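You operate a simulated robot arm through the tools that you are given. There is no shell and no other tool. Be economical: measure what you need, move in short steps, check, and stop when the job is done.

Carry out the task below with a simulated two-armed robot. There is one attempt and no reset: what you move stays moved.

JOB
Put the cup from the wash trolley top on the wash trolley shelf. Pick up the white brush with one hand, pass it to the other hand and put it on the sample table top. Put the lidded cup labelled "364" from the fittings bench top on the low steel stand and the lidded cup marked "590" on the silver small pipe clamp there. Take the vial from the valve table top and put it on the pipe table top. Take the film frame on the format table top and put it away on the sample table top. Open the gasket drawer. The order is free. Set down upright: cup, lidded cup.

Only the result counts: the job must be done as asked and must still hold three seconds after the hand-in. Knocking over, shifting, dropping, spilling or breaking anything else fails it.

ROBOT AND FRAMES
Two 7-joint arms with two-finger parallel grippers on one trunk, on a base that drives. Base frame: it is fixed to the floor where the robot stands at the start and does not move with it; the origin is under the middle of the robot, x ahead of it, y to its left, z up; the surface under the hand at the start is at about z = 744. Readings come in mm, degrees, newtons and seconds.
The left shoulder is at the start at [110, 169, 1501], the right one opposite. With the tool pointing down near the work surface each hand reaches from about 100 to 660 mm from the robot's upright axis, wherever it stands, measured 20 degrees to its own side. Places, roughly: cup [750, 250, 1000]; film frame (10x8x4 cm) [-6500, 4800, 900]; gasket drawer [-9300, 4100, 700]; lidded cup [-9000, 3250, 1000]; low steel stand [-6600, 3900, 300]; pipe table top [-6600, -800, 700]; sample table top [-1000, 0, 900]; small pipe clamp (14x9x3 cm) [-8900, 3400, 900]; vial (4x4x8 cm) [-7500, 1200, 900]; wash trolley shelf [800, 200, 300]; white brush (5x5x24 cm) [700, 700, 1000]. Payload 1.57 kg a hand.
The TCP of each hand is the grasp point between the finger pads, 30 mm short of the fingertips. In the tool frame z runs along the fingers and y along their closing line. Largest opening 80 mm; finger width 17, thickness 12; the body of the gripper, 40 by 82 mm, starts 80 mm behind the TCP.
Orientation is that of the tool frame in the base frame, as a unit quaternion [x, y, z, w]. With the fingers straight down and closing along the base's y, the tool's x points along the base's -x, its y along +y and its z along -z.

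CONTROLS
- The arms move only by the tool move_arm. It takes "left_moves", "right_moves" or both (then of equal length, played together; a hand with none holds still); each is a list that holds one entry, the list of rows, each a list of 7 numbers: the shift along the tool's x, y, z in mm, then the turn, a rotation vector about the tool's x, y, z in degrees, then the finger opening in mm, from 0 to 80. In form: [[[x, y, z, wx, wy, wz, fingers], ...]]. A call has 1 to 20 rows; each row shifts and turns the commanded pose from where the row before left it, along the tool's axes as they then stand. Each row takes 0.2 s and may step no farther than 50 mm and 8.6 degrees from the row before; otherwise, or with a gripper value out of range, the whole call is refused. Where a pose cannot be reached the arm comes as near as it can. A force on the tool above 40 N (or 10 N above the force at the start of the call, whichever is more), or a blocked arm, ends the call early, and 0.2 s more pass. Each finger travels about 72 mm/s and halts on what it meets, pressing with about 30 N; the grip force reading is that of the motor and also rises with nothing between the fingers. The clock runs only during rows and for 0.2 s after the last one: add rows that do not move to give the fingers time. The reply holds the time, the measured pose of the TCP, the force on the tool along the base axes, the opening and the grip force, in the units named above and with some noise, with the torque about the TCP (base axes, N m) and any sound that the robot's microphone picked up, and new pictures: "show" is both (left out), scene, wrist or none (wrist: the cameras of the hands that moved).
- Cameras (640 x 400 px; columns grow to the right, rows downward): "scene" is now at [120.9, -44.3, 1666.2]; the picture's right is [-0.73, -0.69, 0.00], its down [-0.62, 0.66, -0.43] and it looks along [0.29, -0.31, -0.90] (base axes); focal length 214 px, centre (320, 200). "left" rides on the left gripper at [72, 7, -122] in its tool frame; the picture's right is [-0.09, 1.00, 0.00], its down [-0.84, -0.08, -0.54] and it looks along [-0.54, -0.05, 0.84] (tool axes); focal length 238 px, centre (320, 200). "right" rides on the right gripper at [72, -7, -122] in its tool frame; the picture's right is [0.09, 1.00, 0.00], its down [-0.84, 0.08, -0.54] and it looks along [-0.54, 0.05, 0.84] (tool axes); focal length 238 px, centre (320, 200).
- lift_body(by): slides the trunk up (or, below 0, down) by that many mm; the arms and the scene camera ride with it, the base frame stays. It gives what a move gives, with no picture.
- drive_base(legs): drives the robot by 1 to 6 legs, each [ahead, left, turn to the left] in mm, mm and degrees, along the robot's own axes; the way and the turn of a leg run together, so that a leg with both is an arc; at most 1500 mm and 180 degrees a leg. The arms and the cameras ride along, it lands a little off, and it stops where it bumps. It gives what a move gives, and a new picture of the scene camera.
- pan_tilt(pan, tilt): turns the head with the scene camera to pan (to the left, within 86 degrees either way) and tilt (down, from -29 to 69), counted from straight ahead of the robot. It gives what a move gives, and a new picture of the scene camera.
- probe_pixels(camera, pixels): for up to 12 pixels [column, row] of the newest picture of that camera ("zoom" is the newest enlarged one), the place [x, y, z] in the base frame of the surface seen there, good to about 2 mm. No time passes.
- close_up(camera, box): a new picture of the part [left, top, right, bottom] of that camera's present view, enlarged. No time passes.
- finish_job(): hands the job in; it is judged then, once.

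Keep the steps short. Do not move on a guess: measure, check each grasp and each placing, and mend mistakes. In all there are 138 turns and 260 pictures (those below and enlarged ones count). Leave the grippers open and the arms clear of the work at the hand-in unless told otherwise, and finish with a single line.

The tools are called after "Call:" as a command line: name --argument value ..., lists and objects as JSON in quotes. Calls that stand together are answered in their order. move_arm: Moves the arms, as the interface text tells. Its arguments: {"type":"object","properties":{"left_moves":{"type":"array"},"right_moves":{"type":"array"},"show":{"type":"string","enum":["both","scene","wrist","none"]}},"required":[]} The other tools are called the same way: lift_body (by) slides the trunk up or down; drive_base (legs) drives the base; pan_tilt (pan, tilt) turns the head that bears the scene camera; probe_pixels (camera, pixels) gives the place of the surface under pixels of a picture; close_up (camera, box) takes an enlarged picture of a part of a camera's view; finish_job () hands the job in.

At the start:

```text
time_s: 0.0
left_tool_pos: [407.1, 316.0, 999.7]
left_ee_rot: [0.0, 1.0, 0.001, 0.0]
left_force: [0.3, -0.1, -0.2]
left_moment: [0.02, 0.0, -0.03]
left_opening: 79.8
left_grip_force: 0.0
right_tool_pos: [705.7, -82.6, 1133.1]
right_ee_rot: [-0.001, 1.0, 0.0, 0.0]
right_force: [-0.3, 1.1, -0.1]
right_moment: [0.0, -0.03, -0.02]
right_opening: 79.9
right_grip_force: 0.1
trunk travel left (down, up): [-815.0, 75.0]
robot x, y, heading: [1.9, -2.5, 0.3]
head pan, tilt: [-46.7, 64.6]
```

scene: 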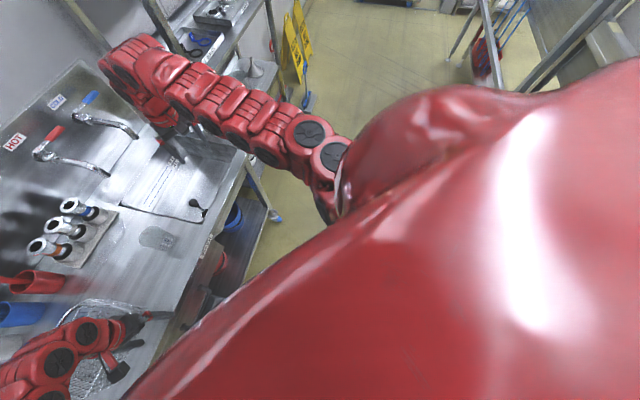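
right: 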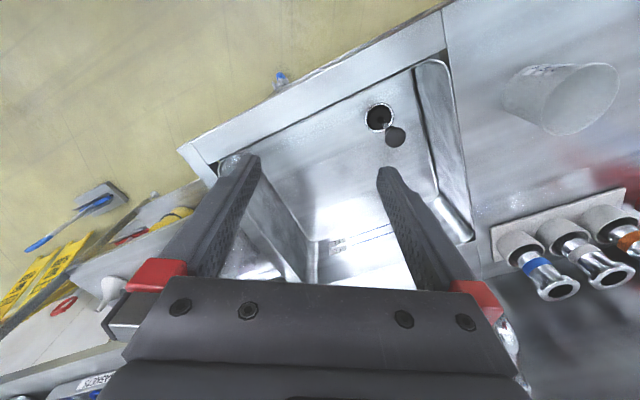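
left: 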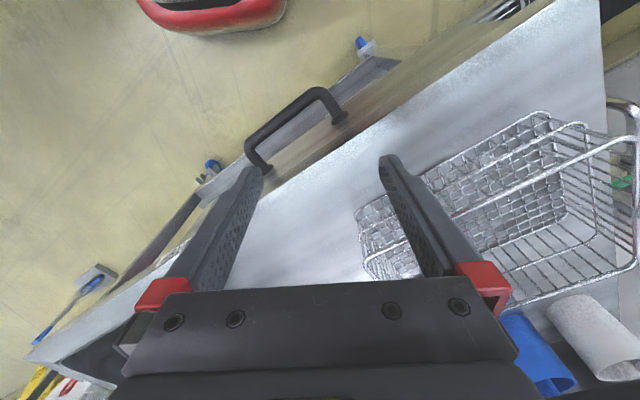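

I look ahead first to find the cup and brush on the wash trolley.

Call:
pan_tilt --pan 20 --tilt 45

```text
time_s: 1.4
left_tool_pos: [405.7, 315.7, 1000.4]
left_ee_rot: [0.0, 1.0, 0.0, 0.0]
left_force: [0.1, -0.1, -0.4]
left_moment: [-0.03, -0.01, 0.02]
left_opening: 79.8
left_grip_force: 0.0
right_tool_pos: [706.5, -83.7, 1134.7]
right_ee_rot: [0.0, 1.0, 0.0, 0.0]
right_force: [-0.2, -0.6, 0.5]
right_moment: [-0.01, 0.0, 0.0]
right_opening: 80.1
right_grip_force: 0.1
trunk travel left (down, up): [-815.0, 75.0]
robot x, y, heading: [1.1, 0.4, -0.3]
head pan, tilt: [20.0, 45.0]
```

scene: 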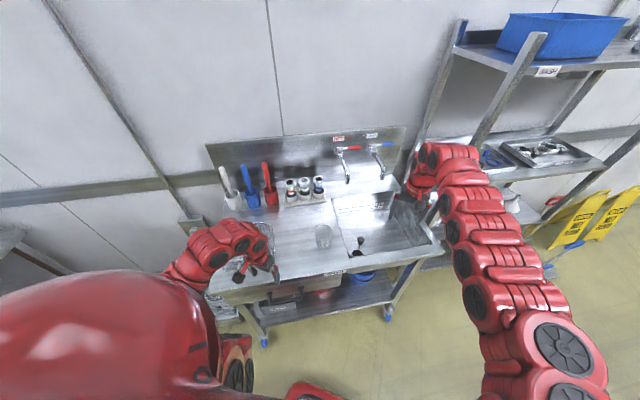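

Call:
close_up --camera "scene" --box '[190, 120, 460, 290]'

Call:
close_up --camera "scene" --box '[190, 220, 460, 390]'

Call:
probe_pixels --camera "scene" --pixels '[[323, 238], [240, 270], [222, 172], [230, 200], [246, 172], [251, 200], [300, 310], [355, 290], [290, 260], [207, 142], [360, 250], [240, 290]]'

```text
2.35 times, centred on (325, 205) of scene
```

zoom: 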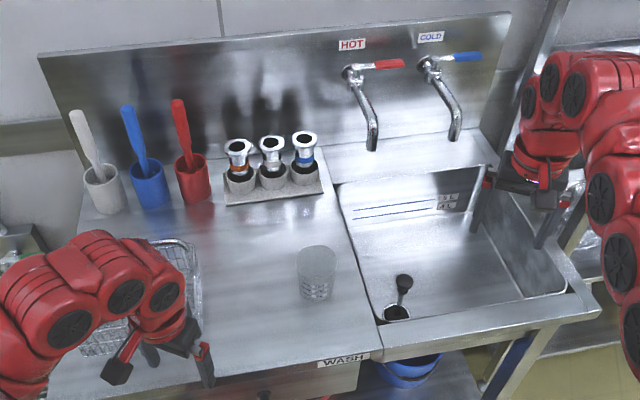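

```text
2.35 times, centred on (325, 305) of scene
```

zoom: 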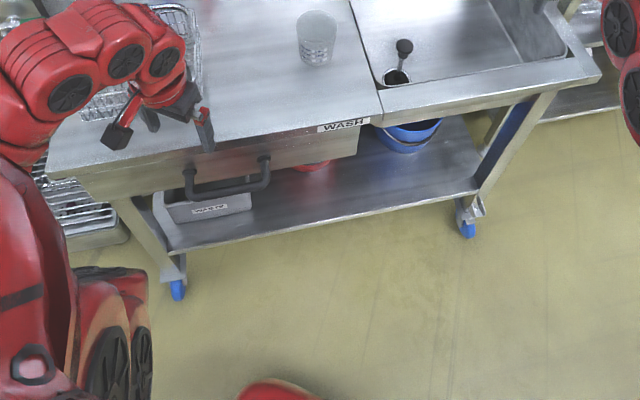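

```text
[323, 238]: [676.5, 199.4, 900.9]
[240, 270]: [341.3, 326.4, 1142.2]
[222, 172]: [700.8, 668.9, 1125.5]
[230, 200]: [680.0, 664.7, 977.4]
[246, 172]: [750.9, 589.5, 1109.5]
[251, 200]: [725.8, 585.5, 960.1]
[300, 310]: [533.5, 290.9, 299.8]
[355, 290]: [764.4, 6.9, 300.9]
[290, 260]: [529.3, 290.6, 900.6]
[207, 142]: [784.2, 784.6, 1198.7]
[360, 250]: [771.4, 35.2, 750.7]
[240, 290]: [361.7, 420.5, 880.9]
```

Cup is translucent, near zoom (317,270). I zoom in on it and measure it and the shelf.

Call:
close_up --camera "scene" --box '[284, 210, 364, 260]'

```text
8.00 times, centred on (324, 235) of scene
```

zoom: 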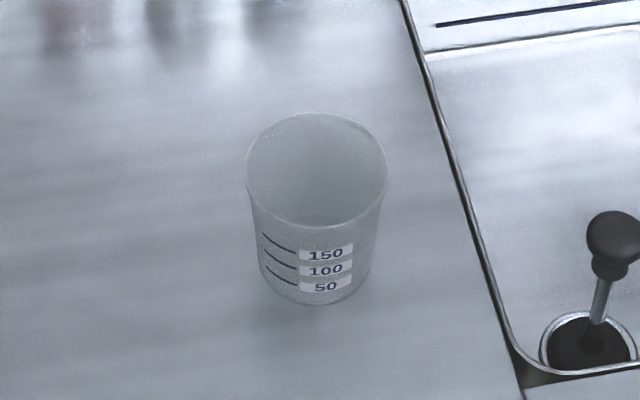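

Call:
probe_pixels --camera "zoom" --pixels '[[316, 113], [316, 226], [247, 170], [386, 168], [318, 250], [315, 296], [315, 315], [230, 330], [255, 215], [376, 230], [316, 180], [325, 270]]'

Call:
probe_pixels --camera "scene" --pixels '[[285, 286], [330, 279], [302, 292], [272, 307], [310, 300], [345, 300], [380, 290], [330, 308], [255, 322], [392, 288], [320, 300], [335, 300]]'

```text
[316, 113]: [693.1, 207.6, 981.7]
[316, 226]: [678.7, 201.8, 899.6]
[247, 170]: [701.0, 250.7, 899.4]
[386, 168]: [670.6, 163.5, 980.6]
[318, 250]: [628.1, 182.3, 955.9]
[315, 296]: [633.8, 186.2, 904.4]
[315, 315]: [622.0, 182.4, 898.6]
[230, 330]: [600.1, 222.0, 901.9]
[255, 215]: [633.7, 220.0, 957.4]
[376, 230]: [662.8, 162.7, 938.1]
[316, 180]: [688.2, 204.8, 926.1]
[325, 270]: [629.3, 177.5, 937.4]
```

```text
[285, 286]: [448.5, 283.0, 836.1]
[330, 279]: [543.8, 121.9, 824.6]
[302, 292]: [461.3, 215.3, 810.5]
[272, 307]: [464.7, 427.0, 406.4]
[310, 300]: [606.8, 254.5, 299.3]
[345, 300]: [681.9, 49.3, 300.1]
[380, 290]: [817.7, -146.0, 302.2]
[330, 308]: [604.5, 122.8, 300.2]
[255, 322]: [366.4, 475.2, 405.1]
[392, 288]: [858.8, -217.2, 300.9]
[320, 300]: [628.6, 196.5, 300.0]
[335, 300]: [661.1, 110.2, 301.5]
```

Cup centre ≈(659,193), top z 982, base 900; the trolley is yawed 30° left. I raise the left hand and draw the right hand back, before turning.

Call:
move_arm --left_moves '[[[0, 0, -40, 0, 0, 0, 80], [0, 0, -40, 0, 0, 0, 80], [0, 0, -40, 0, 0, 0, 80], [0, 0, -40, 0, 0, 0, 80]]]' --right_moves '[[[40, 0, -20, 0, 0, 0, 80], [40, 0, -10, 0, 0, 0, 80], [40, 0, 0, 0, 0, 0, 80], [40, 0, 0, 0, 0, 0, 80]]]' --show "none"

Call:
drive_base --legs '[[0, 0, 30]]'

```text
time_s: 2.4
left_tool_pos: [385.1, 300.8, 1034.1]
left_ee_rot: [0.001, 1.0, -0.001, 0.007]
left_force: [-0.2, -0.4, 0.0]
left_moment: [0.02, -0.02, 0.0]
left_opening: 80.1
left_grip_force: 0.0
left hand out of reach, approached as far as the arm can: row 1, 2, 3, 4
right_tool_pos: [633.9, -85.4, 1160.8]
right_ee_rot: [0.0, 1.0, 0.001, 0.002]
right_force: [-0.4, -0.5, 0.2]
right_moment: [0.0, -0.01, -0.02]
right_opening: 80.0
right_grip_force: 0.1
right hand out of reach, approached as far as the arm can: row 2, 3, 4
trunk travel left (down, up): [-815.0, 75.0]
robot x, y, heading: [-0.1, -2.0, -0.1]
head pan, tilt: [20.0, 45.0]
```

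```text
time_s: 4.2
left_tool_pos: [183.3, 453.8, 1035.4]
left_ee_rot: [-0.258, 0.966, 0.0, 0.006]
left_force: [0.6, -0.5, 0.9]
left_moment: [-0.01, -0.02, 0.01]
left_opening: 80.1
left_grip_force: 0.1
right_tool_pos: [592.5, 242.5, 1160.8]
right_ee_rot: [-0.258, 0.966, 0.0, -0.001]
right_force: [-0.3, 0.4, 0.4]
right_moment: [-0.01, -0.01, 0.02]
right_opening: 80.1
right_grip_force: 0.1
trunk travel left (down, up): [-815.0, 75.0]
robot x, y, heading: [0.7, -2.3, 29.7]
head pan, tilt: [20.0, 45.0]
```

scene: 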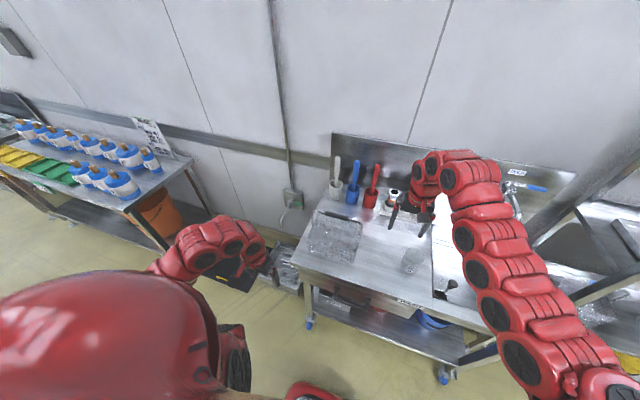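

Now the brush: zoom at (336,175).

Call:
close_up --camera "scene" --box '[300, 140, 396, 200]'

Call:
close_up --camera "scene" --box '[280, 190, 520, 340]'

```text
6.67 times, centred on (348, 170) of scene
```

zoom: 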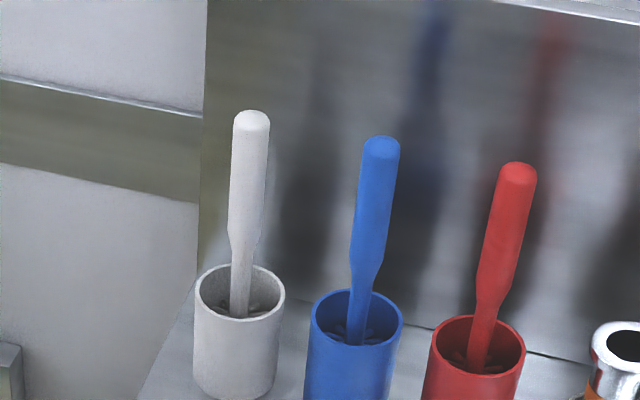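

```text
2.67 times, centred on (400, 265) of scene
```

zoom: 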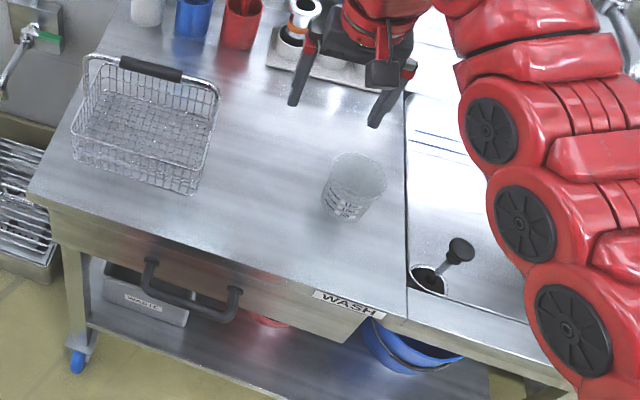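

Call:
probe_pixels --camera "zoom" --pixels '[[250, 340], [310, 350], [340, 385], [270, 318], [370, 335], [185, 320], [150, 320], [185, 290], [330, 330], [125, 60], [190, 190], [240, 260]]'

Call:
close_up --camera "scene" --box '[320, 145, 368, 175]'

```text
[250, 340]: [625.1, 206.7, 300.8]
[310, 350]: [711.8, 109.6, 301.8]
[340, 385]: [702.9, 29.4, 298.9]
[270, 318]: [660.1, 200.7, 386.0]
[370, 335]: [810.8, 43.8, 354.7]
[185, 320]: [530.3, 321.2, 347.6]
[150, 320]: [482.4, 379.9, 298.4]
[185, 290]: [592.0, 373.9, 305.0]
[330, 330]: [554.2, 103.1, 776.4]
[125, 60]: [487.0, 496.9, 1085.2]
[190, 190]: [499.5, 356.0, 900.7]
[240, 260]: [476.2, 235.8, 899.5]
```

```text
13.33 times, centred on (344, 160) of scene
```

zoom: 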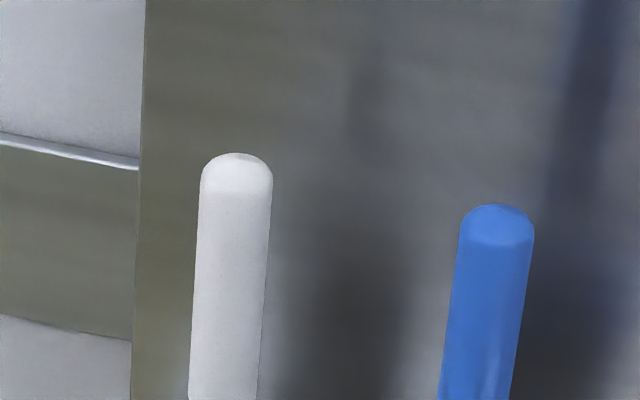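

Call:
probe_pixels --camera "zoom" --pixels '[[237, 170], [236, 200], [203, 200], [270, 200], [227, 300], [223, 390], [258, 390], [191, 390], [497, 230], [480, 390]]'

Call:
probe_pixels --camera "scene" --pixels '[[337, 171], [336, 178], [335, 185], [336, 189], [329, 186], [342, 186], [336, 195], [300, 235], [352, 262], [335, 222], [362, 228], [312, 210]]'

```text
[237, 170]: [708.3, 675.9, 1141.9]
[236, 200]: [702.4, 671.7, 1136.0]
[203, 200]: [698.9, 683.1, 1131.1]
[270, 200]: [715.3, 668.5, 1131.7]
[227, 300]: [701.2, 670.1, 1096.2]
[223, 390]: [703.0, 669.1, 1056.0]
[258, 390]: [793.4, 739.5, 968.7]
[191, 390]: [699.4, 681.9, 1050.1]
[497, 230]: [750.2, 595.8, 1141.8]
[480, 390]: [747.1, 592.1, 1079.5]
```

```text
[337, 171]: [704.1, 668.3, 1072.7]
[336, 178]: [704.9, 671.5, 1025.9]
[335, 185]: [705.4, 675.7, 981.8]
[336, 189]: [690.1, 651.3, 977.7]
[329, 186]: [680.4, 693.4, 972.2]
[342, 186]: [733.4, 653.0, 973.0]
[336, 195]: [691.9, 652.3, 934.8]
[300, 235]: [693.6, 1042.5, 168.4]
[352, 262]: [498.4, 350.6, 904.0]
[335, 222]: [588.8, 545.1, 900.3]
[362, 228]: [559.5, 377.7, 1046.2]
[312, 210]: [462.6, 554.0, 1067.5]
```

Call:
pan_tilt --pan 0 --tilt 69

```text
time_s: 5.1
left_tool_pos: [182.8, 453.4, 1033.7]
left_ee_rot: [-0.258, 0.966, 0.001, 0.006]
left_force: [-0.1, -0.9, 0.7]
left_moment: [-0.02, 0.01, 0.06]
left_opening: 79.9
left_grip_force: 0.1
right_tool_pos: [592.9, 244.0, 1160.6]
right_ee_rot: [-0.258, 0.966, 0.001, 0.0]
right_force: [0.8, 0.0, -0.2]
right_moment: [-0.05, 0.0, 0.01]
right_opening: 79.9
right_grip_force: 0.0
trunk travel left (down, up): [-815.0, 75.0]
robot x, y, heading: [-1.9, -0.7, 30.0]
head pan, tilt: [0.0, 68.8]
```

scene: 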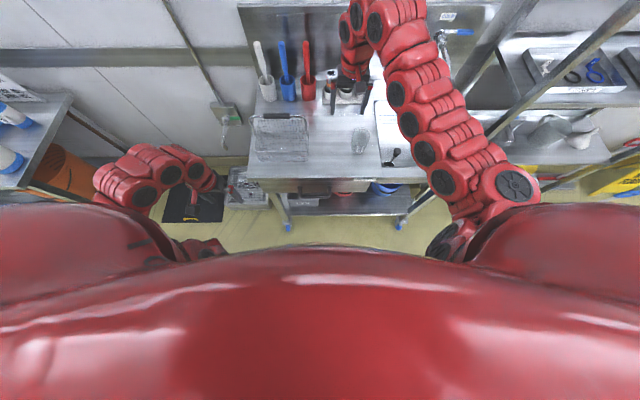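

Call:
probe_pixels --camera "scene" --pixels '[[340, 249], [340, 242], [340, 230], [330, 215], [275, 187], [338, 187], [290, 228], [410, 216], [230, 190], [200, 250]]'

```text
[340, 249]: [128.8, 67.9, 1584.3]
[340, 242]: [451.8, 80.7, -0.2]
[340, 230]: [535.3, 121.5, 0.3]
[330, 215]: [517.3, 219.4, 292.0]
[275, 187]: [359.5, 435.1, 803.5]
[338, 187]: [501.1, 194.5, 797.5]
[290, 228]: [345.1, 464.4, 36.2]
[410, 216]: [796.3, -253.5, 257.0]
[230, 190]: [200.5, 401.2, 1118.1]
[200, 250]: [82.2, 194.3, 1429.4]
```

Base front is about 260 mm ahead of the axis; the table front is at 520, drawer handle about 490. I drive 130 mm forward.

Call:
drive_base --legs '[[130, 0, 0]]'

Call:
move_arm --left_moves '[[[-30, 0, -20, 0, -7.5, 0, 80], [-30, 0, -20, 0, -7.5, 0, 80], [-20, 0, -30, 0, -7.5, 0, 80], [-20, 0, -30, 0, -7.5, 0, 80], [-20, 0, -30, 0, -7.5, 0, 80], [-20, 0, -30, 0, -7.5, 0, 80]]]' --show "scene"

```text
time_s: 6.4
left_tool_pos: [295.7, 519.9, 1034.8]
left_ee_rot: [-0.259, 0.966, -0.001, 0.007]
left_force: [-0.5, -0.1, 0.1]
left_moment: [0.01, 0.0, -0.02]
left_opening: 80.1
left_grip_force: 0.1
right_tool_pos: [704.5, 307.8, 1161.4]
right_ee_rot: [-0.258, 0.966, 0.0, 0.001]
right_force: [0.1, 0.1, -0.5]
right_moment: [0.01, 0.0, 0.01]
right_opening: 79.9
right_grip_force: 0.0
trunk travel left (down, up): [-815.0, 75.0]
robot x, y, heading: [113.9, 66.2, 29.8]
head pan, tilt: [0.0, 68.8]
```

scene: 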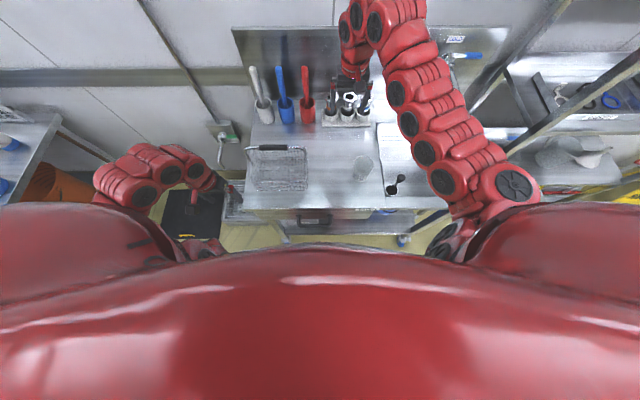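

```text
time_s: 7.8
left_tool_pos: [382.2, 578.1, 1166.5]
left_ee_rot: [-0.252, 0.941, 0.054, 0.218]
left_force: [-0.1, 0.7, 0.0]
left_moment: [-0.01, -0.02, 0.02]
left_opening: 80.2
left_grip_force: 0.0
left hand out of reach, approached as far as the arm can: row 1, 2, 3, 4, 5, 6
right_tool_pos: [707.5, 309.4, 1160.8]
right_ee_rot: [-0.257, 0.966, 0.0, 0.0]
right_force: [-0.3, 0.2, -0.9]
right_moment: [-0.02, 0.01, 0.0]
right_opening: 79.8
right_grip_force: 0.1
trunk travel left (down, up): [-815.0, 75.0]
robot x, y, heading: [113.8, 65.3, 30.0]
head pan, tilt: [0.0, 68.8]
```

scene: 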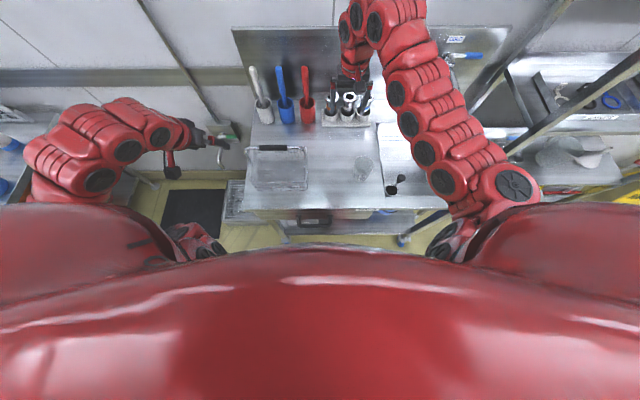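

Call:
move_arm --left_moves '[[[-36, -13, 18, 0, -6.5, 0, 80], [-34, -13, 22, 0, -6.5, 0, 80], [-31, -13, 26, 0, -6.5, 0, 80], [0, 0, 0, 0, 0, 0, 80]]]' --show "none"

```text
time_s: 8.8
left_tool_pos: [507.6, 604.0, 1162.7]
left_ee_rot: [-0.238, 0.891, 0.096, 0.375]
left_force: [0.8, -0.9, 0.5]
left_moment: [-0.03, -0.01, 0.03]
left_opening: 80.0
left_grip_force: 0.1
right_tool_pos: [705.6, 309.9, 1160.1]
right_ee_rot: [-0.258, 0.966, 0.0, 0.0]
right_force: [-0.6, 0.3, 0.4]
right_moment: [0.0, -0.02, 0.0]
right_opening: 79.9
right_grip_force: 0.0
trunk travel left (down, up): [-815.0, 75.0]
robot x, y, heading: [110.8, 66.4, 29.9]
head pan, tilt: [0.0, 68.8]
```

Call:
move_arm --left_moves '[[[-36, -13, 23, 0, 0, 0, 80], [-36, -13, 23, 0, 0, 0, 80], [-36, -13, 24, 0, 0, 0, 80], [0, 0, 0, 0, 0, 0, 80]]]' --show "wrist"

```text
time_s: 9.8
left_tool_pos: [636.3, 633.0, 1192.1]
left_ee_rot: [-0.239, 0.891, 0.096, 0.374]
left_force: [-0.2, -0.4, 0.5]
left_moment: [0.01, 0.02, 0.0]
left_opening: 80.0
left_grip_force: 0.0
right_tool_pos: [705.9, 309.1, 1160.5]
right_ee_rot: [-0.258, 0.966, 0.0, 0.001]
right_force: [0.3, 0.2, 0.7]
right_moment: [-0.03, -0.01, -0.02]
right_opening: 79.8
right_grip_force: 0.0
trunk travel left (down, up): [-815.0, 75.0]
robot x, y, heading: [112.7, 64.6, 30.1]
head pan, tilt: [0.0, 68.8]
```

left: 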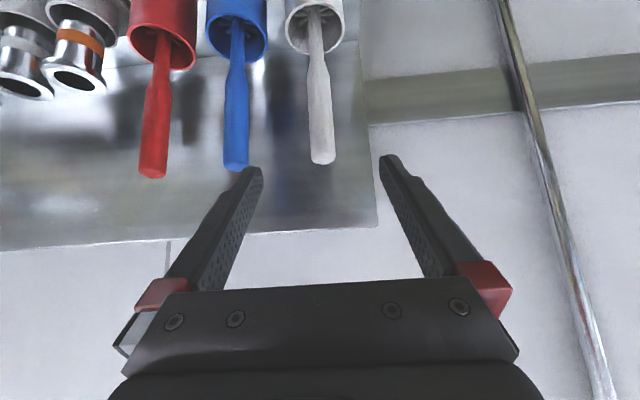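

Brush lies centred between the fingers. Advance 118 mm along the tool, then close.

Call:
move_arm --left_moves '[[[0, 0, 40, 0, 0, 0, 80], [0, 0, 40, 0, 0, 0, 80], [0, 0, 38, 0, 0, 0, 80], [0, 0, 0, 0, 0, 0, 80]]]' --show "wrist"

```text
time_s: 10.8
left_tool_pos: [709.4, 674.7, 1109.1]
left_ee_rot: [-0.238, 0.891, 0.095, 0.374]
left_force: [-0.1, -0.1, 0.6]
left_moment: [-0.01, 0.06, 0.04]
left_opening: 80.0
left_grip_force: 0.1
right_tool_pos: [706.7, 308.9, 1160.8]
right_ee_rot: [-0.258, 0.966, 0.0, 0.0]
right_force: [0.0, 0.0, -0.5]
right_moment: [-0.01, 0.01, 0.0]
right_opening: 80.0
right_grip_force: 0.0
trunk travel left (down, up): [-815.0, 75.0]
robot x, y, heading: [111.1, 61.1, 30.0]
head pan, tilt: [0.0, 68.8]
```

left: 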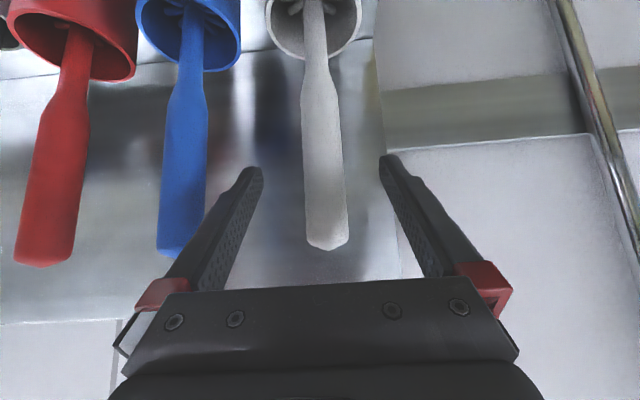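

Call:
move_arm --left_moves '[[[0, 0, 0, 0, 0, 0, 40], [0, 0, 0, 0, 0, 0, 10], [0, 0, 0, 0, 0, 0, 0], [0, 0, 0, 0, 0, 0, 0], [0, 0, 0, 0, 0, 0, 0]]]' --show "wrist"

```text
time_s: 12.0
left_tool_pos: [709.7, 674.5, 1108.7]
left_ee_rot: [-0.239, 0.891, 0.096, 0.373]
left_force: [-0.7, 2.1, -0.4]
left_moment: [0.41, 0.17, 0.01]
left_opening: 24.1
left_grip_force: 30.3
right_tool_pos: [705.5, 308.6, 1160.1]
right_ee_rot: [-0.258, 0.966, 0.0, 0.0]
right_force: [0.5, -0.2, -0.4]
right_moment: [0.03, 0.01, 0.0]
right_opening: 80.0
right_grip_force: 0.1
trunk travel left (down, up): [-815.0, 75.0]
robot x, y, heading: [115.8, 64.8, 30.0]
head pan, tilt: [0.0, 68.8]
```

left: 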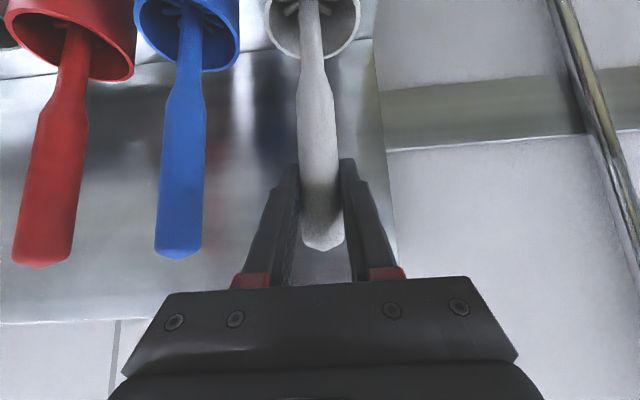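

Held at 24 mm. Lift straight up 220 mm.

Call:
move_arm --left_moves '[[[-22, 0, -21, 0, 0, 0, 0], [-32, 0, -31, 0, 0, 0, 0], [-32, 0, -31, 0, 0, 0, 0], [-32, 0, -31, 0, 0, 0, 0], [-32, 0, -31, 0, 0, 0, 0], [0, 0, 0, 0, 0, 0, 0]]]'

```text
time_s: 13.4
left_tool_pos: [709.9, 677.0, 1318.1]
left_ee_rot: [-0.24, 0.891, 0.096, 0.374]
left_force: [0.0, 0.4, -1.2]
left_moment: [0.04, 0.07, -0.03]
left_opening: 23.6
left_grip_force: 29.9
right_tool_pos: [707.5, 308.2, 1160.0]
right_ee_rot: [-0.258, 0.966, 0.0, 0.0]
right_force: [-0.5, 0.0, 0.2]
right_moment: [-0.03, 0.02, 0.01]
right_opening: 80.1
right_grip_force: 0.0
trunk travel left (down, up): [-815.0, 75.0]
robot x, y, heading: [112.1, 68.5, 29.9]
head pan, tilt: [0.0, 68.8]
```

scene: 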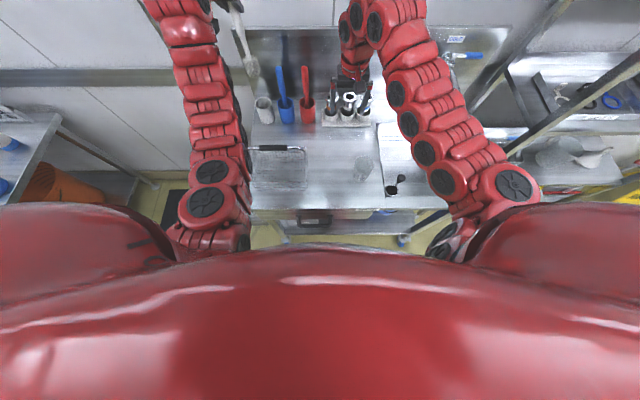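
left: 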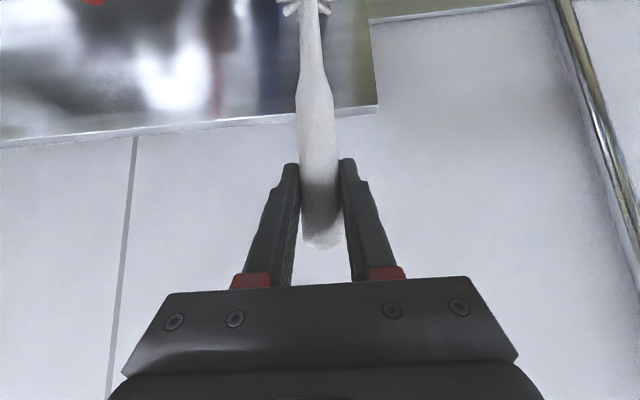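

Brush is out. I back off 300 mm, with the brush bottom (~1113) clear of the basket handle (1085).

Call:
drive_base --legs '[[-300, 0, 0]]'

Call:
pan_tilt --pan 86 --tilt 35

Call:
pan_tilt --pan -86 --tilt 35

```text
time_s: 15.5
left_tool_pos: [455.8, 526.4, 1318.2]
left_ee_rot: [-0.237, 0.891, 0.095, 0.374]
left_force: [-0.3, 0.6, -0.8]
left_moment: [0.05, 0.04, 0.0]
left_opening: 23.9
left_grip_force: 30.2
right_tool_pos: [449.6, 158.6, 1159.3]
right_ee_rot: [-0.256, 0.967, -0.001, -0.001]
right_force: [-0.6, 0.3, -0.4]
right_moment: [0.01, 0.0, 0.01]
right_opening: 79.9
right_grip_force: 0.1
trunk travel left (down, up): [-815.0, 75.0]
robot x, y, heading: [-146.5, -88.0, 29.6]
head pan, tilt: [0.0, 68.8]
```

scene: 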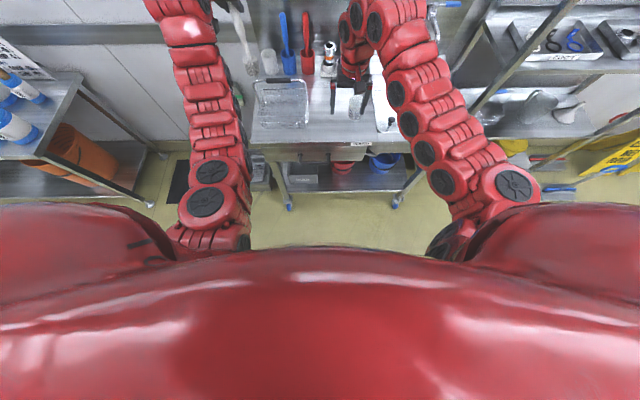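

```text
time_s: 17.1
left_tool_pos: [453.2, 526.5, 1318.1]
left_ee_rot: [-0.237, 0.891, 0.095, 0.374]
left_force: [-0.5, -0.5, -1.3]
left_moment: [-0.15, -0.09, -0.05]
left_opening: 23.6
left_grip_force: 30.0
right_tool_pos: [448.1, 157.9, 1160.5]
right_ee_rot: [-0.256, 0.967, 0.0, 0.001]
right_force: [-0.4, 0.4, -0.1]
right_moment: [-0.01, 0.0, 0.02]
right_opening: 80.2
right_grip_force: 0.0
trunk travel left (down, up): [-815.0, 75.0]
robot x, y, heading: [-144.8, -83.6, 29.8]
head pan, tilt: [85.9, 35.0]
```

scene: 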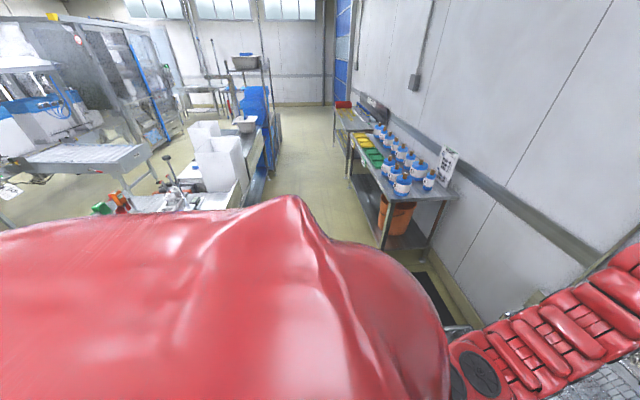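

```text
time_s: 19.7
left_tool_pos: [454.3, 526.5, 1318.7]
left_ee_rot: [-0.236, 0.891, 0.095, 0.375]
left_force: [-0.1, 0.3, -0.9]
left_moment: [-0.01, 0.04, 0.0]
left_opening: 23.7
left_grip_force: 30.0
right_tool_pos: [447.8, 156.9, 1160.4]
right_ee_rot: [-0.256, 0.967, 0.0, 0.0]
right_force: [-0.1, 0.3, -0.1]
right_moment: [0.01, 0.01, 0.02]
right_opening: 79.9
right_grip_force: 0.0
trunk travel left (down, up): [-815.0, 75.0]
robot x, y, heading: [-144.3, -84.7, 29.7]
head pan, tilt: [-85.9, 35.0]
```

scene: 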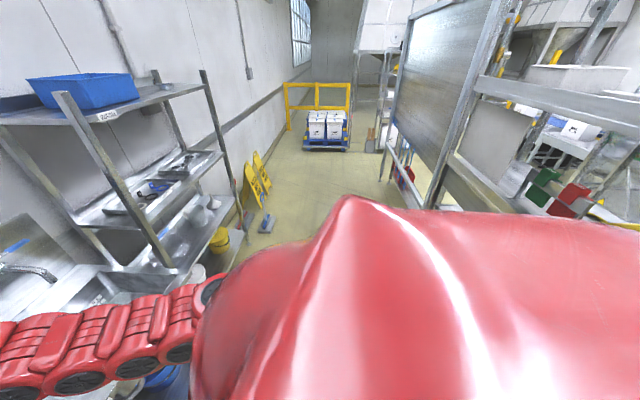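

Nothing near ahead now. I prepare the handover: first turn the right hand to point level and forward-left.

Call:
move_arm --right_moves '[[[14, -3, 0, 0, 0, -7.5, 80], [14, -1, 0, 0, 0, -7.5, 80], [14, 1, 0, 0, 0, -7.5, 80], [14, 3, 0, 0, 0, -7.5, 80], [14, 5, 0, 0, 0, -7.5, 80], [13, 6, 0, 0, 0, -7.5, 80], [0, 0, 0, 0, -7.5, 0, 80], [0, 0, 0, 0, -7.5, 0, 80], [0, 0, 0, 0, -7.5, 0, 80], [0, 0, 0, 0, -7.5, 0, 80], [0, 0, 0, 0, -7.5, 0, 80], [0, 0, 0, 0, -7.5, 0, 80], [0, 0, 0, 0, -7.5, 0, 80], [0, 0, 0, 0, -7.5, 0, 80], [0, 0, 0, 0, -7.5, 0, 80], [0, 0, 0, 0, -7.5, 0, 80], [0, 0, 0, 0, -7.5, 0, 80], [0, 0, 0, 0, -7.5, 0, 80]]]' --show "none"

Call:
move_arm --left_moves '[[[20.3, -39, -20.7, 5.35, 0, 5.25, 0], [16.6, -42.5, -16.9, 5.35, 0, 5.25, 0], [12.5, -45.2, -12.8, 5.35, 0, 5.25, 0], [8.3, -47.1, -8.5, 5.35, 0, 5.25, 0], [3.9, -48.3, -4, 5.35, 0, 5.25, 0], [-0.5, -48.6, 0.5, 5.35, 0, 5.25, 0], [0, 0, 0, 0, 0, 0, 0]]]' --show "none"

Call:
pan_tilt --pan 0 --tilt 45

```text
time_s: 23.5
left_tool_pos: [454.3, 526.5, 1318.8]
left_ee_rot: [-0.237, 0.891, 0.095, 0.375]
left_force: [0.6, 0.4, -0.5]
left_moment: [0.03, 0.01, -0.01]
left_opening: 23.4
left_grip_force: 30.3
right_tool_pos: [435.1, 174.2, 1179.4]
right_ee_rot: [-0.553, 0.833, 0.0, 0.0]
right_force: [0.3, -0.6, -0.2]
right_moment: [0.02, -0.01, -0.02]
right_opening: 79.8
right_grip_force: 0.0
right hand out of reach, approached as far as the arm can: row 1, 2, 4, 7, 8, 9, 10, 11, 12, 13, 14, 15, 16, 17, 18
trunk travel left (down, up): [-815.0, 75.0]
robot x, y, heading: [-145.2, -82.6, 29.4]
head pan, tilt: [-85.9, 35.0]
```

```text
time_s: 25.1
left_tool_pos: [418.6, 235.4, 1322.0]
left_ee_rot: [0.123, 0.913, -0.056, 0.385]
left_force: [0.5, 1.8, -1.3]
left_moment: [-0.02, -0.04, 0.05]
left_opening: 23.2
left_grip_force: 30.3
right_tool_pos: [435.5, 173.1, 1178.1]
right_ee_rot: [-0.553, 0.833, 0.0, 0.0]
right_force: [-0.5, -1.5, 0.5]
right_moment: [0.22, -0.17, 0.04]
right_opening: 79.9
right_grip_force: 0.0
trunk travel left (down, up): [-815.0, 75.0]
robot x, y, heading: [-147.2, -84.7, 29.5]
head pan, tilt: [-85.9, 35.0]
```

```text
time_s: 26.7
left_tool_pos: [418.6, 234.1, 1322.4]
left_ee_rot: [0.122, 0.913, -0.055, 0.385]
left_force: [0.3, 0.2, -1.0]
left_moment: [0.13, -0.01, 0.03]
left_opening: 23.2
left_grip_force: 30.0
right_tool_pos: [435.8, 174.3, 1178.5]
right_ee_rot: [-0.552, 0.834, 0.0, 0.0]
right_force: [-0.5, -0.2, 0.3]
right_moment: [0.03, -0.02, 0.0]
right_opening: 80.1
right_grip_force: 0.1
trunk travel left (down, up): [-815.0, 75.0]
robot x, y, heading: [-141.9, -83.8, 29.8]
head pan, tilt: [0.0, 45.0]
```

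scene: 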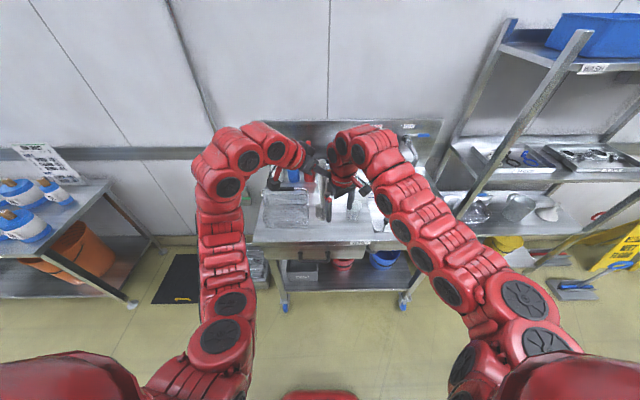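

The right hand was too folded to pitch. I move it away, lower and to the right, then pitch it level there.

Call:
move_arm --right_moves '[[[23, -11, 33, 0, 0, 0, 80], [23, -11, 33, 0, 0, 0, 80], [23, -11, 33, 0, 0, 0, 80], [23, -11, 33, 0, 0, 0, 80], [23, -11, 33, 0, 0, 0, 80], [23, -11, 33, 0, 0, 0, 80], [0, 0, 0, 0, -8, 0, 80], [0, 0, 0, 0, -8, 0, 80], [0, 0, 0, 0, -8, 0, 80], [0, 0, 0, 0, -8, 0, 80], [0, 0, 0, 0, -8, 0, 80], [0, 0, 0, 0, -8, 0, 80], [0, 0, 0, 0, -8, 0, 80], [0, 0, 0, 0, -8, 0, 80], [0, 0, 0, 0, -8, 0, 80], [0, 0, 0, 0, -8, 0, 80], [0, 0, 0, 0, -8, 0, 80]]]' --show "scene"

```text
time_s: 30.3
left_tool_pos: [418.8, 235.3, 1320.9]
left_ee_rot: [0.123, 0.913, -0.055, 0.385]
left_force: [0.3, 0.2, -0.7]
left_moment: [0.01, 0.01, 0.01]
left_opening: 23.4
left_grip_force: 30.1
right_tool_pos: [435.8, 166.2, 1169.9]
right_ee_rot: [-0.551, 0.835, 0.0, -0.002]
right_force: [-0.2, -0.3, -0.6]
right_moment: [0.01, 0.04, -0.03]
right_opening: 80.0
right_grip_force: 0.1
right hand out of reach, approached as far as the arm can: row 1, 2, 3, 4, 5, 6, 7, 8, 9, 10, 11, 12, 13, 14, 15, 16, 17
trunk travel left (down, up): [-815.0, 75.0]
robot x, y, heading: [-144.9, -84.0, 29.7]
head pan, tilt: [0.0, 45.0]
```

scene: 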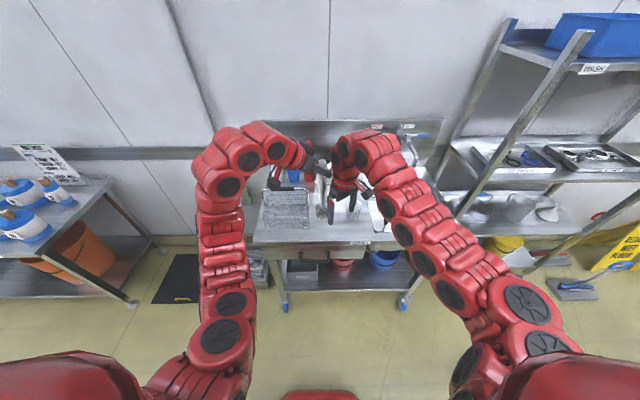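

The right arm sits at a joint limit. I undo the yaw while moving sideways away from the brush, and watch which rows are reachable.

Call:
move_arm --right_moves '[[[0, -20, 0, 0, 0, 7.5, 80], [0, -25, 0, 0, 0, 7.5, 80], [0, -30, 0, 0, 0, 7.5, 80], [0, -30, 0, 0, 0, 7.5, 80], [0, -30, 0, 0, 0, 7.5, 80], [0, 0, 20, 0, 0, 0, 80], [0, 0, 40, 0, 0, 0, 80], [0, 0, 40, 0, 0, 0, 80]]]' --show "none"

```text
time_s: 32.1
left_tool_pos: [418.6, 234.2, 1321.5]
left_ee_rot: [0.123, 0.913, -0.055, 0.384]
left_force: [0.1, 0.0, -1.0]
left_moment: [-0.01, 0.0, 0.0]
left_opening: 23.3
left_grip_force: 30.0
right_tool_pos: [538.2, 80.7, 1068.3]
right_ee_rot: [-0.252, 0.968, -0.001, -0.002]
right_force: [0.6, 0.1, -0.3]
right_moment: [0.0, -0.01, -0.01]
right_opening: 80.0
right_grip_force: 0.0
trunk travel left (down, up): [-815.0, 75.0]
robot x, y, heading: [-146.1, -84.1, 29.1]
head pan, tilt: [0.0, 45.0]
```

Free again. Now pitch in place.

Call:
move_arm --right_moves '[[[0, 0, 0, 0, -8, 0, 80], [0, 0, 0, 0, -8, 0, 80], [0, 0, 0, 0, -8, 0, 80], [0, 0, 0, 0, -8, 0, 80], [0, 0, 0, 0, -8, 0, 80], [0, 0, 0, 0, -8, 0, 80], [0, 0, 0, 0, -8, 0, 80], [0, 0, 0, 0, -8, 0, 80], [0, 0, 0, 0, -8, 0, 80], [0, 0, 0, 0, -8, 0, 80], [0, 0, 0, 0, -8, 0, 80], [0, 0, 0, 0, -2, 0, 80]]]' --show "none"

```text
time_s: 34.7
left_tool_pos: [418.9, 235.1, 1321.9]
left_ee_rot: [0.123, 0.913, -0.055, 0.385]
left_force: [0.2, 1.1, -0.2]
left_moment: [0.0, 0.0, 0.0]
left_opening: 23.1
left_grip_force: 29.8
right_tool_pos: [537.3, 80.2, 1070.4]
right_ee_rot: [-0.179, 0.684, 0.179, 0.684]
right_force: [0.0, 0.7, 0.4]
right_moment: [-0.04, 0.0, 0.04]
right_opening: 80.3
right_grip_force: 0.0
trunk travel left (down, up): [-815.0, 75.0]
robot x, y, heading: [-150.4, -82.5, 29.8]
head pan, tilt: [0.0, 45.0]
```

Right hand is level now. Left lowers the brush to a better meeting point; right yaws to face it.

Call:
move_arm --left_moves '[[[20.4, 9, 33, 0, 0, 0, 0], [20.4, 9, 33, 0, 0, 0, 0], [20.4, 9, 33, 0, 0, 0, 0], [20.4, 9, 33, 0, 0, 0, 0], [0, 0, 0, 0, 0, 0, 0]]]' --show "none"

Call:
move_arm --right_moves '[[[-1.3, 15.5, -13, -7.5, 0, 0, 80], [-1.3, 17, -10.9, -7.5, 0, 0, 80], [-1.3, 18.3, -8.5, -7.5, 0, 0, 80], [-1.3, 19.3, -6.1, -7.5, 0, 0, 80], [-1.3, 19.9, -3.5, -7.5, 0, 0, 80], [-1.3, 20.2, -0.9, -7.5, 0, 0, 80], [0, 0, 0, 0, 0, 0, 80]]]' --show "both"

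```text
time_s: 35.9
left_tool_pos: [467.0, 258.9, 1170.8]
left_ee_rot: [0.121, 0.913, -0.053, 0.385]
left_force: [1.0, 1.7, -0.1]
left_moment: [-0.03, -0.02, 0.03]
left_opening: 23.5
left_grip_force: 30.1
right_tool_pos: [536.6, 80.2, 1070.4]
right_ee_rot: [-0.179, 0.686, 0.179, 0.683]
right_force: [-0.2, 0.5, -1.6]
right_moment: [-0.01, 0.0, -0.03]
right_opening: 80.1
right_grip_force: 0.1
trunk travel left (down, up): [-815.0, 75.0]
robot x, y, heading: [-146.7, -81.8, 29.6]
head pan, tilt: [0.0, 45.0]
```

```text
time_s: 37.5
left_tool_pos: [467.0, 259.4, 1171.3]
left_ee_rot: [0.122, 0.913, -0.055, 0.385]
left_force: [0.0, -0.5, -1.3]
left_moment: [-0.03, -0.02, 0.01]
left_opening: 23.5
left_grip_force: 29.2
right_tool_pos: [423.7, 123.1, 1077.9]
right_ee_rot: [-0.427, 0.565, 0.427, 0.562]
right_force: [0.0, -0.1, -0.1]
right_moment: [-0.01, 0.01, 0.03]
right_opening: 80.0
right_grip_force: 0.0
trunk travel left (down, up): [-815.0, 75.0]
robot x, y, heading: [-142.4, -80.2, 29.6]
head pan, tilt: [0.0, 45.0]
```

scene: 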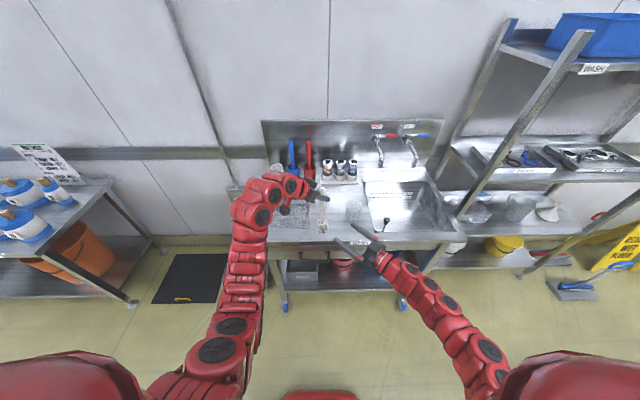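
right: 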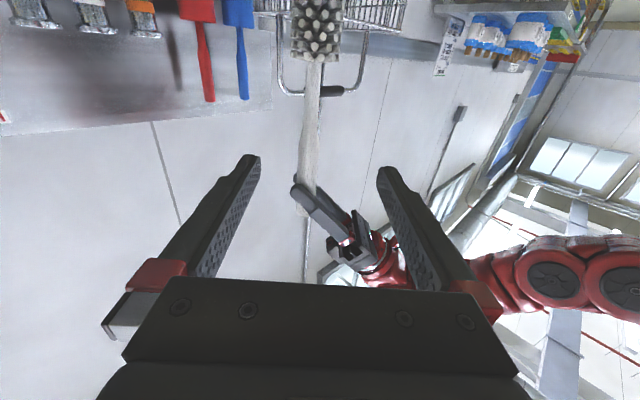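

Call:
probe_pixels --camera "right" --pixels '[[313, 75], [311, 100], [309, 130], [307, 160], [318, 30]]'

Call:
move_arm --right_moves '[[[0, -2, 32, 0, 0, 0, 80], [0, -2, 32, 0, 0, 0, 80], [0, -1, 32, 0, 0, 0, 80], [0, 0, 30, 0, 0, 0, 80], [0, 0, 0, 0, 0, 0, 80]]]' --show "wrist"

```text
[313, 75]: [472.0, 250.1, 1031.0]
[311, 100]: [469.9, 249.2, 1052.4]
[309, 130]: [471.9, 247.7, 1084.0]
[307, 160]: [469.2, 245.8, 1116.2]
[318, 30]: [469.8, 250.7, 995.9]
```

```text
time_s: 38.7
left_tool_pos: [467.0, 257.9, 1171.2]
left_ee_rot: [0.122, 0.913, -0.054, 0.385]
left_force: [0.0, -0.4, 0.0]
left_moment: [0.02, 0.0, 0.02]
left_opening: 23.5
left_grip_force: 29.6
right_tool_pos: [463.1, 241.6, 1077.7]
right_ee_rot: [-0.426, 0.565, 0.427, 0.563]
right_force: [0.3, 0.2, 0.4]
right_moment: [-0.01, 0.02, -0.01]
right_opening: 80.1
right_grip_force: 0.1
trunk travel left (down, up): [-815.0, 75.0]
robot x, y, heading: [-143.5, -82.5, 29.6]
head pan, tilt: [0.0, 45.0]
```

right: 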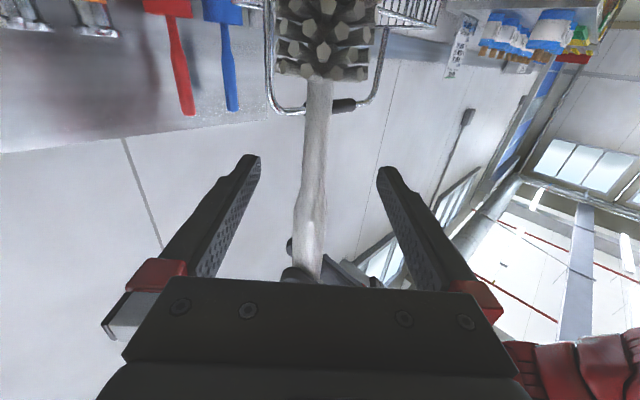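

Grip 15 mm lower on the neck, then close the right hand.

Call:
move_arm --right_moves '[[[15, 0, 0, 0, 0, 0, 80], [0, 0, 0, 0, 0, 0, 40], [0, 0, 0, 0, 0, 0, 10], [0, 0, 0, 0, 0, 0, 0], [0, 0, 0, 0, 0, 0, 0], [0, 0, 0, 0, 0, 0, 0]]]' --show "wrist"

```text
time_s: 40.1
left_tool_pos: [466.7, 259.9, 1170.8]
left_ee_rot: [0.122, 0.913, -0.055, 0.385]
left_force: [-11.5, 2.7, 0.1]
left_moment: [0.22, 0.75, 0.02]
left_opening: 23.1
left_grip_force: 30.3
right_tool_pos: [462.8, 243.4, 1062.4]
right_ee_rot: [-0.427, 0.565, 0.427, 0.562]
right_force: [11.9, -2.4, -0.2]
right_moment: [0.0, 0.6, -0.24]
right_opening: 14.2
right_grip_force: 30.2
trunk travel left (down, up): [-815.0, 75.0]
robot x, y, heading: [-146.1, -83.3, 29.6]
head pan, tilt: [0.0, 45.0]
```

right: 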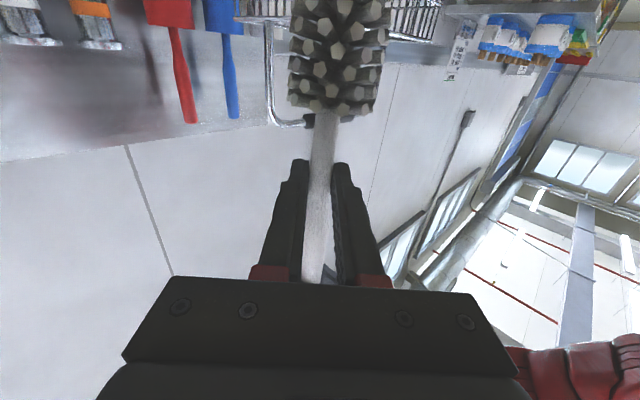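

Right holds the neck (14 mm). Left opens and retreats.

Call:
move_arm --left_moves '[[[0, 0, 0, 0, 0, 0, 30], [0, 0, 0, 0, 0, 0, 60], [0, 0, 0, 0, 0, 0, 80], [0, 0, 0, 0, 0, 0, 80], [0, 0, -30, 0, 0, 0, 80], [0, 0, -40, 0, 0, 0, 80], [0, 0, -40, 0, 0, 0, 80], [0, 0, -40, 0, 0, 0, 80]]]' --show "scene"

```text
time_s: 41.9
left_tool_pos: [359.9, 290.1, 1275.6]
left_ee_rot: [0.122, 0.913, -0.054, 0.385]
left_force: [0.5, -0.3, -0.6]
left_moment: [0.02, -0.01, 0.0]
left_opening: 80.1
left_grip_force: 0.1
right_tool_pos: [462.5, 243.6, 1063.8]
right_ee_rot: [-0.427, 0.564, 0.427, 0.563]
right_force: [-0.5, -0.4, -0.3]
right_moment: [0.01, 0.0, -0.04]
right_opening: 14.0
right_grip_force: 30.0
trunk travel left (down, up): [-815.0, 75.0]
robot x, y, heading: [-146.7, -83.4, 29.6]
head pan, tilt: [0.0, 45.0]
```

scene: 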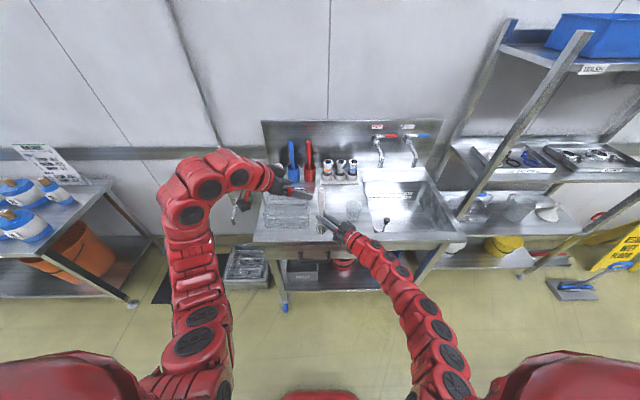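

Handover done. I bring the right hand back to straight-ahead and measure clearances for the turn.

Call:
move_arm --right_moves '[[[-10, -20, -5, 7.5, 0, 0, 0], [-10, -22, -10, 7.5, 0, 0, 0], [-10, -25, -10, 7.5, 0, 0, 0], [-10, -25, -10, 7.5, 0, 0, 0], [-10, -25, -10, 7.5, 0, 0, 0], [-10, -25, -10, 7.5, 0, 0, 0]]]' --show "none"

Call:
probe_pixels --camera "scene" --pixels '[[130, 300], [108, 185], [100, 250], [445, 240], [460, 240], [540, 265], [430, 290]]'

```text
time_s: 43.3
left_tool_pos: [360.2, 290.3, 1274.3]
left_ee_rot: [0.122, 0.913, -0.054, 0.386]
left_force: [-0.6, -0.8, -0.3]
left_moment: [-0.04, 0.03, -0.01]
left_opening: 79.8
left_grip_force: 0.2
right_tool_pos: [545.4, 119.9, 1122.1]
right_ee_rot: [-0.179, 0.686, 0.178, 0.682]
right_force: [-0.3, -0.4, -0.4]
right_moment: [0.0, 0.01, 0.0]
right_opening: 14.0
right_grip_force: 29.8
trunk travel left (down, up): [-815.0, 75.0]
robot x, y, heading: [-145.0, -79.4, 29.7]
head pan, tilt: [0.0, 45.0]
```

```text
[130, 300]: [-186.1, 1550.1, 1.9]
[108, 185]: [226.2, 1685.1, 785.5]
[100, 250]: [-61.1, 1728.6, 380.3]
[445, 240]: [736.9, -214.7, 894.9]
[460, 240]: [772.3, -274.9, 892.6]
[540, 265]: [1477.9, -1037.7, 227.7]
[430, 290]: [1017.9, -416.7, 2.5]
```

Call:
drive_base --legs '[[0, 0, 90]]'

Call:
pan_tilt --pan 60 --tilt 35

```text
time_s: 47.5
left_tool_pos: [-515.5, 427.4, 1275.1]
left_ee_rot: [-0.557, 0.734, 0.233, 0.312]
left_force: [-0.8, -0.1, 1.1]
left_moment: [-0.01, 0.01, 0.0]
left_opening: 80.0
left_grip_force: 0.1
right_tool_pos: [-344.1, 610.7, 1122.6]
right_ee_rot: [0.61, -0.36, -0.608, -0.359]
right_force: [0.2, -0.3, -0.7]
right_moment: [-0.02, -0.02, 0.02]
right_opening: 13.9
right_grip_force: 30.2
trunk travel left (down, up): [-815.0, 75.0]
robot x, y, heading: [-145.1, -83.9, 119.6]
head pan, tilt: [0.0, 45.0]
```

scene: 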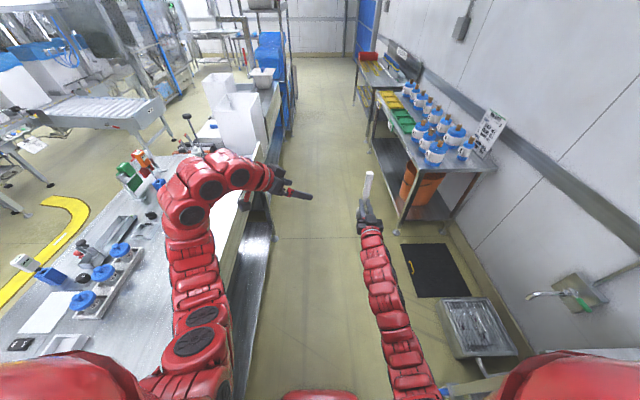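

```text
time_s: 48.8
left_tool_pos: [-516.4, 426.0, 1273.5]
left_ee_rot: [-0.557, 0.734, 0.232, 0.312]
left_force: [0.0, 0.5, 0.0]
left_moment: [-0.04, -0.04, -0.03]
left_opening: 79.9
left_grip_force: 0.0
right_tool_pos: [-345.1, 610.4, 1121.3]
right_ee_rot: [0.61, -0.359, -0.609, -0.358]
right_force: [0.6, 0.3, -1.5]
right_moment: [-0.01, 0.03, 0.03]
right_opening: 13.9
right_grip_force: 30.2
trunk travel left (down, up): [-815.0, 75.0]
robot x, y, heading: [-144.3, -84.7, 119.1]
head pan, tilt: [60.0, 35.0]
```

scene: 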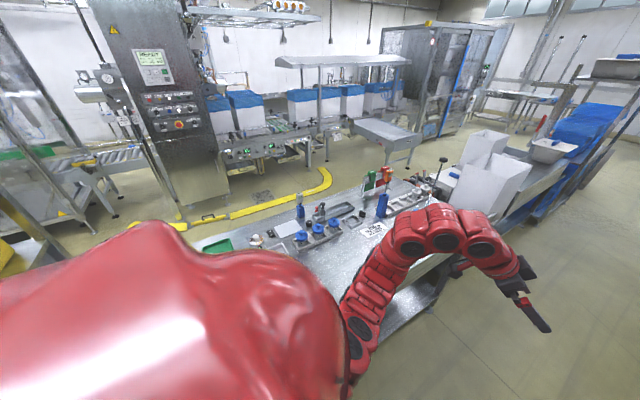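

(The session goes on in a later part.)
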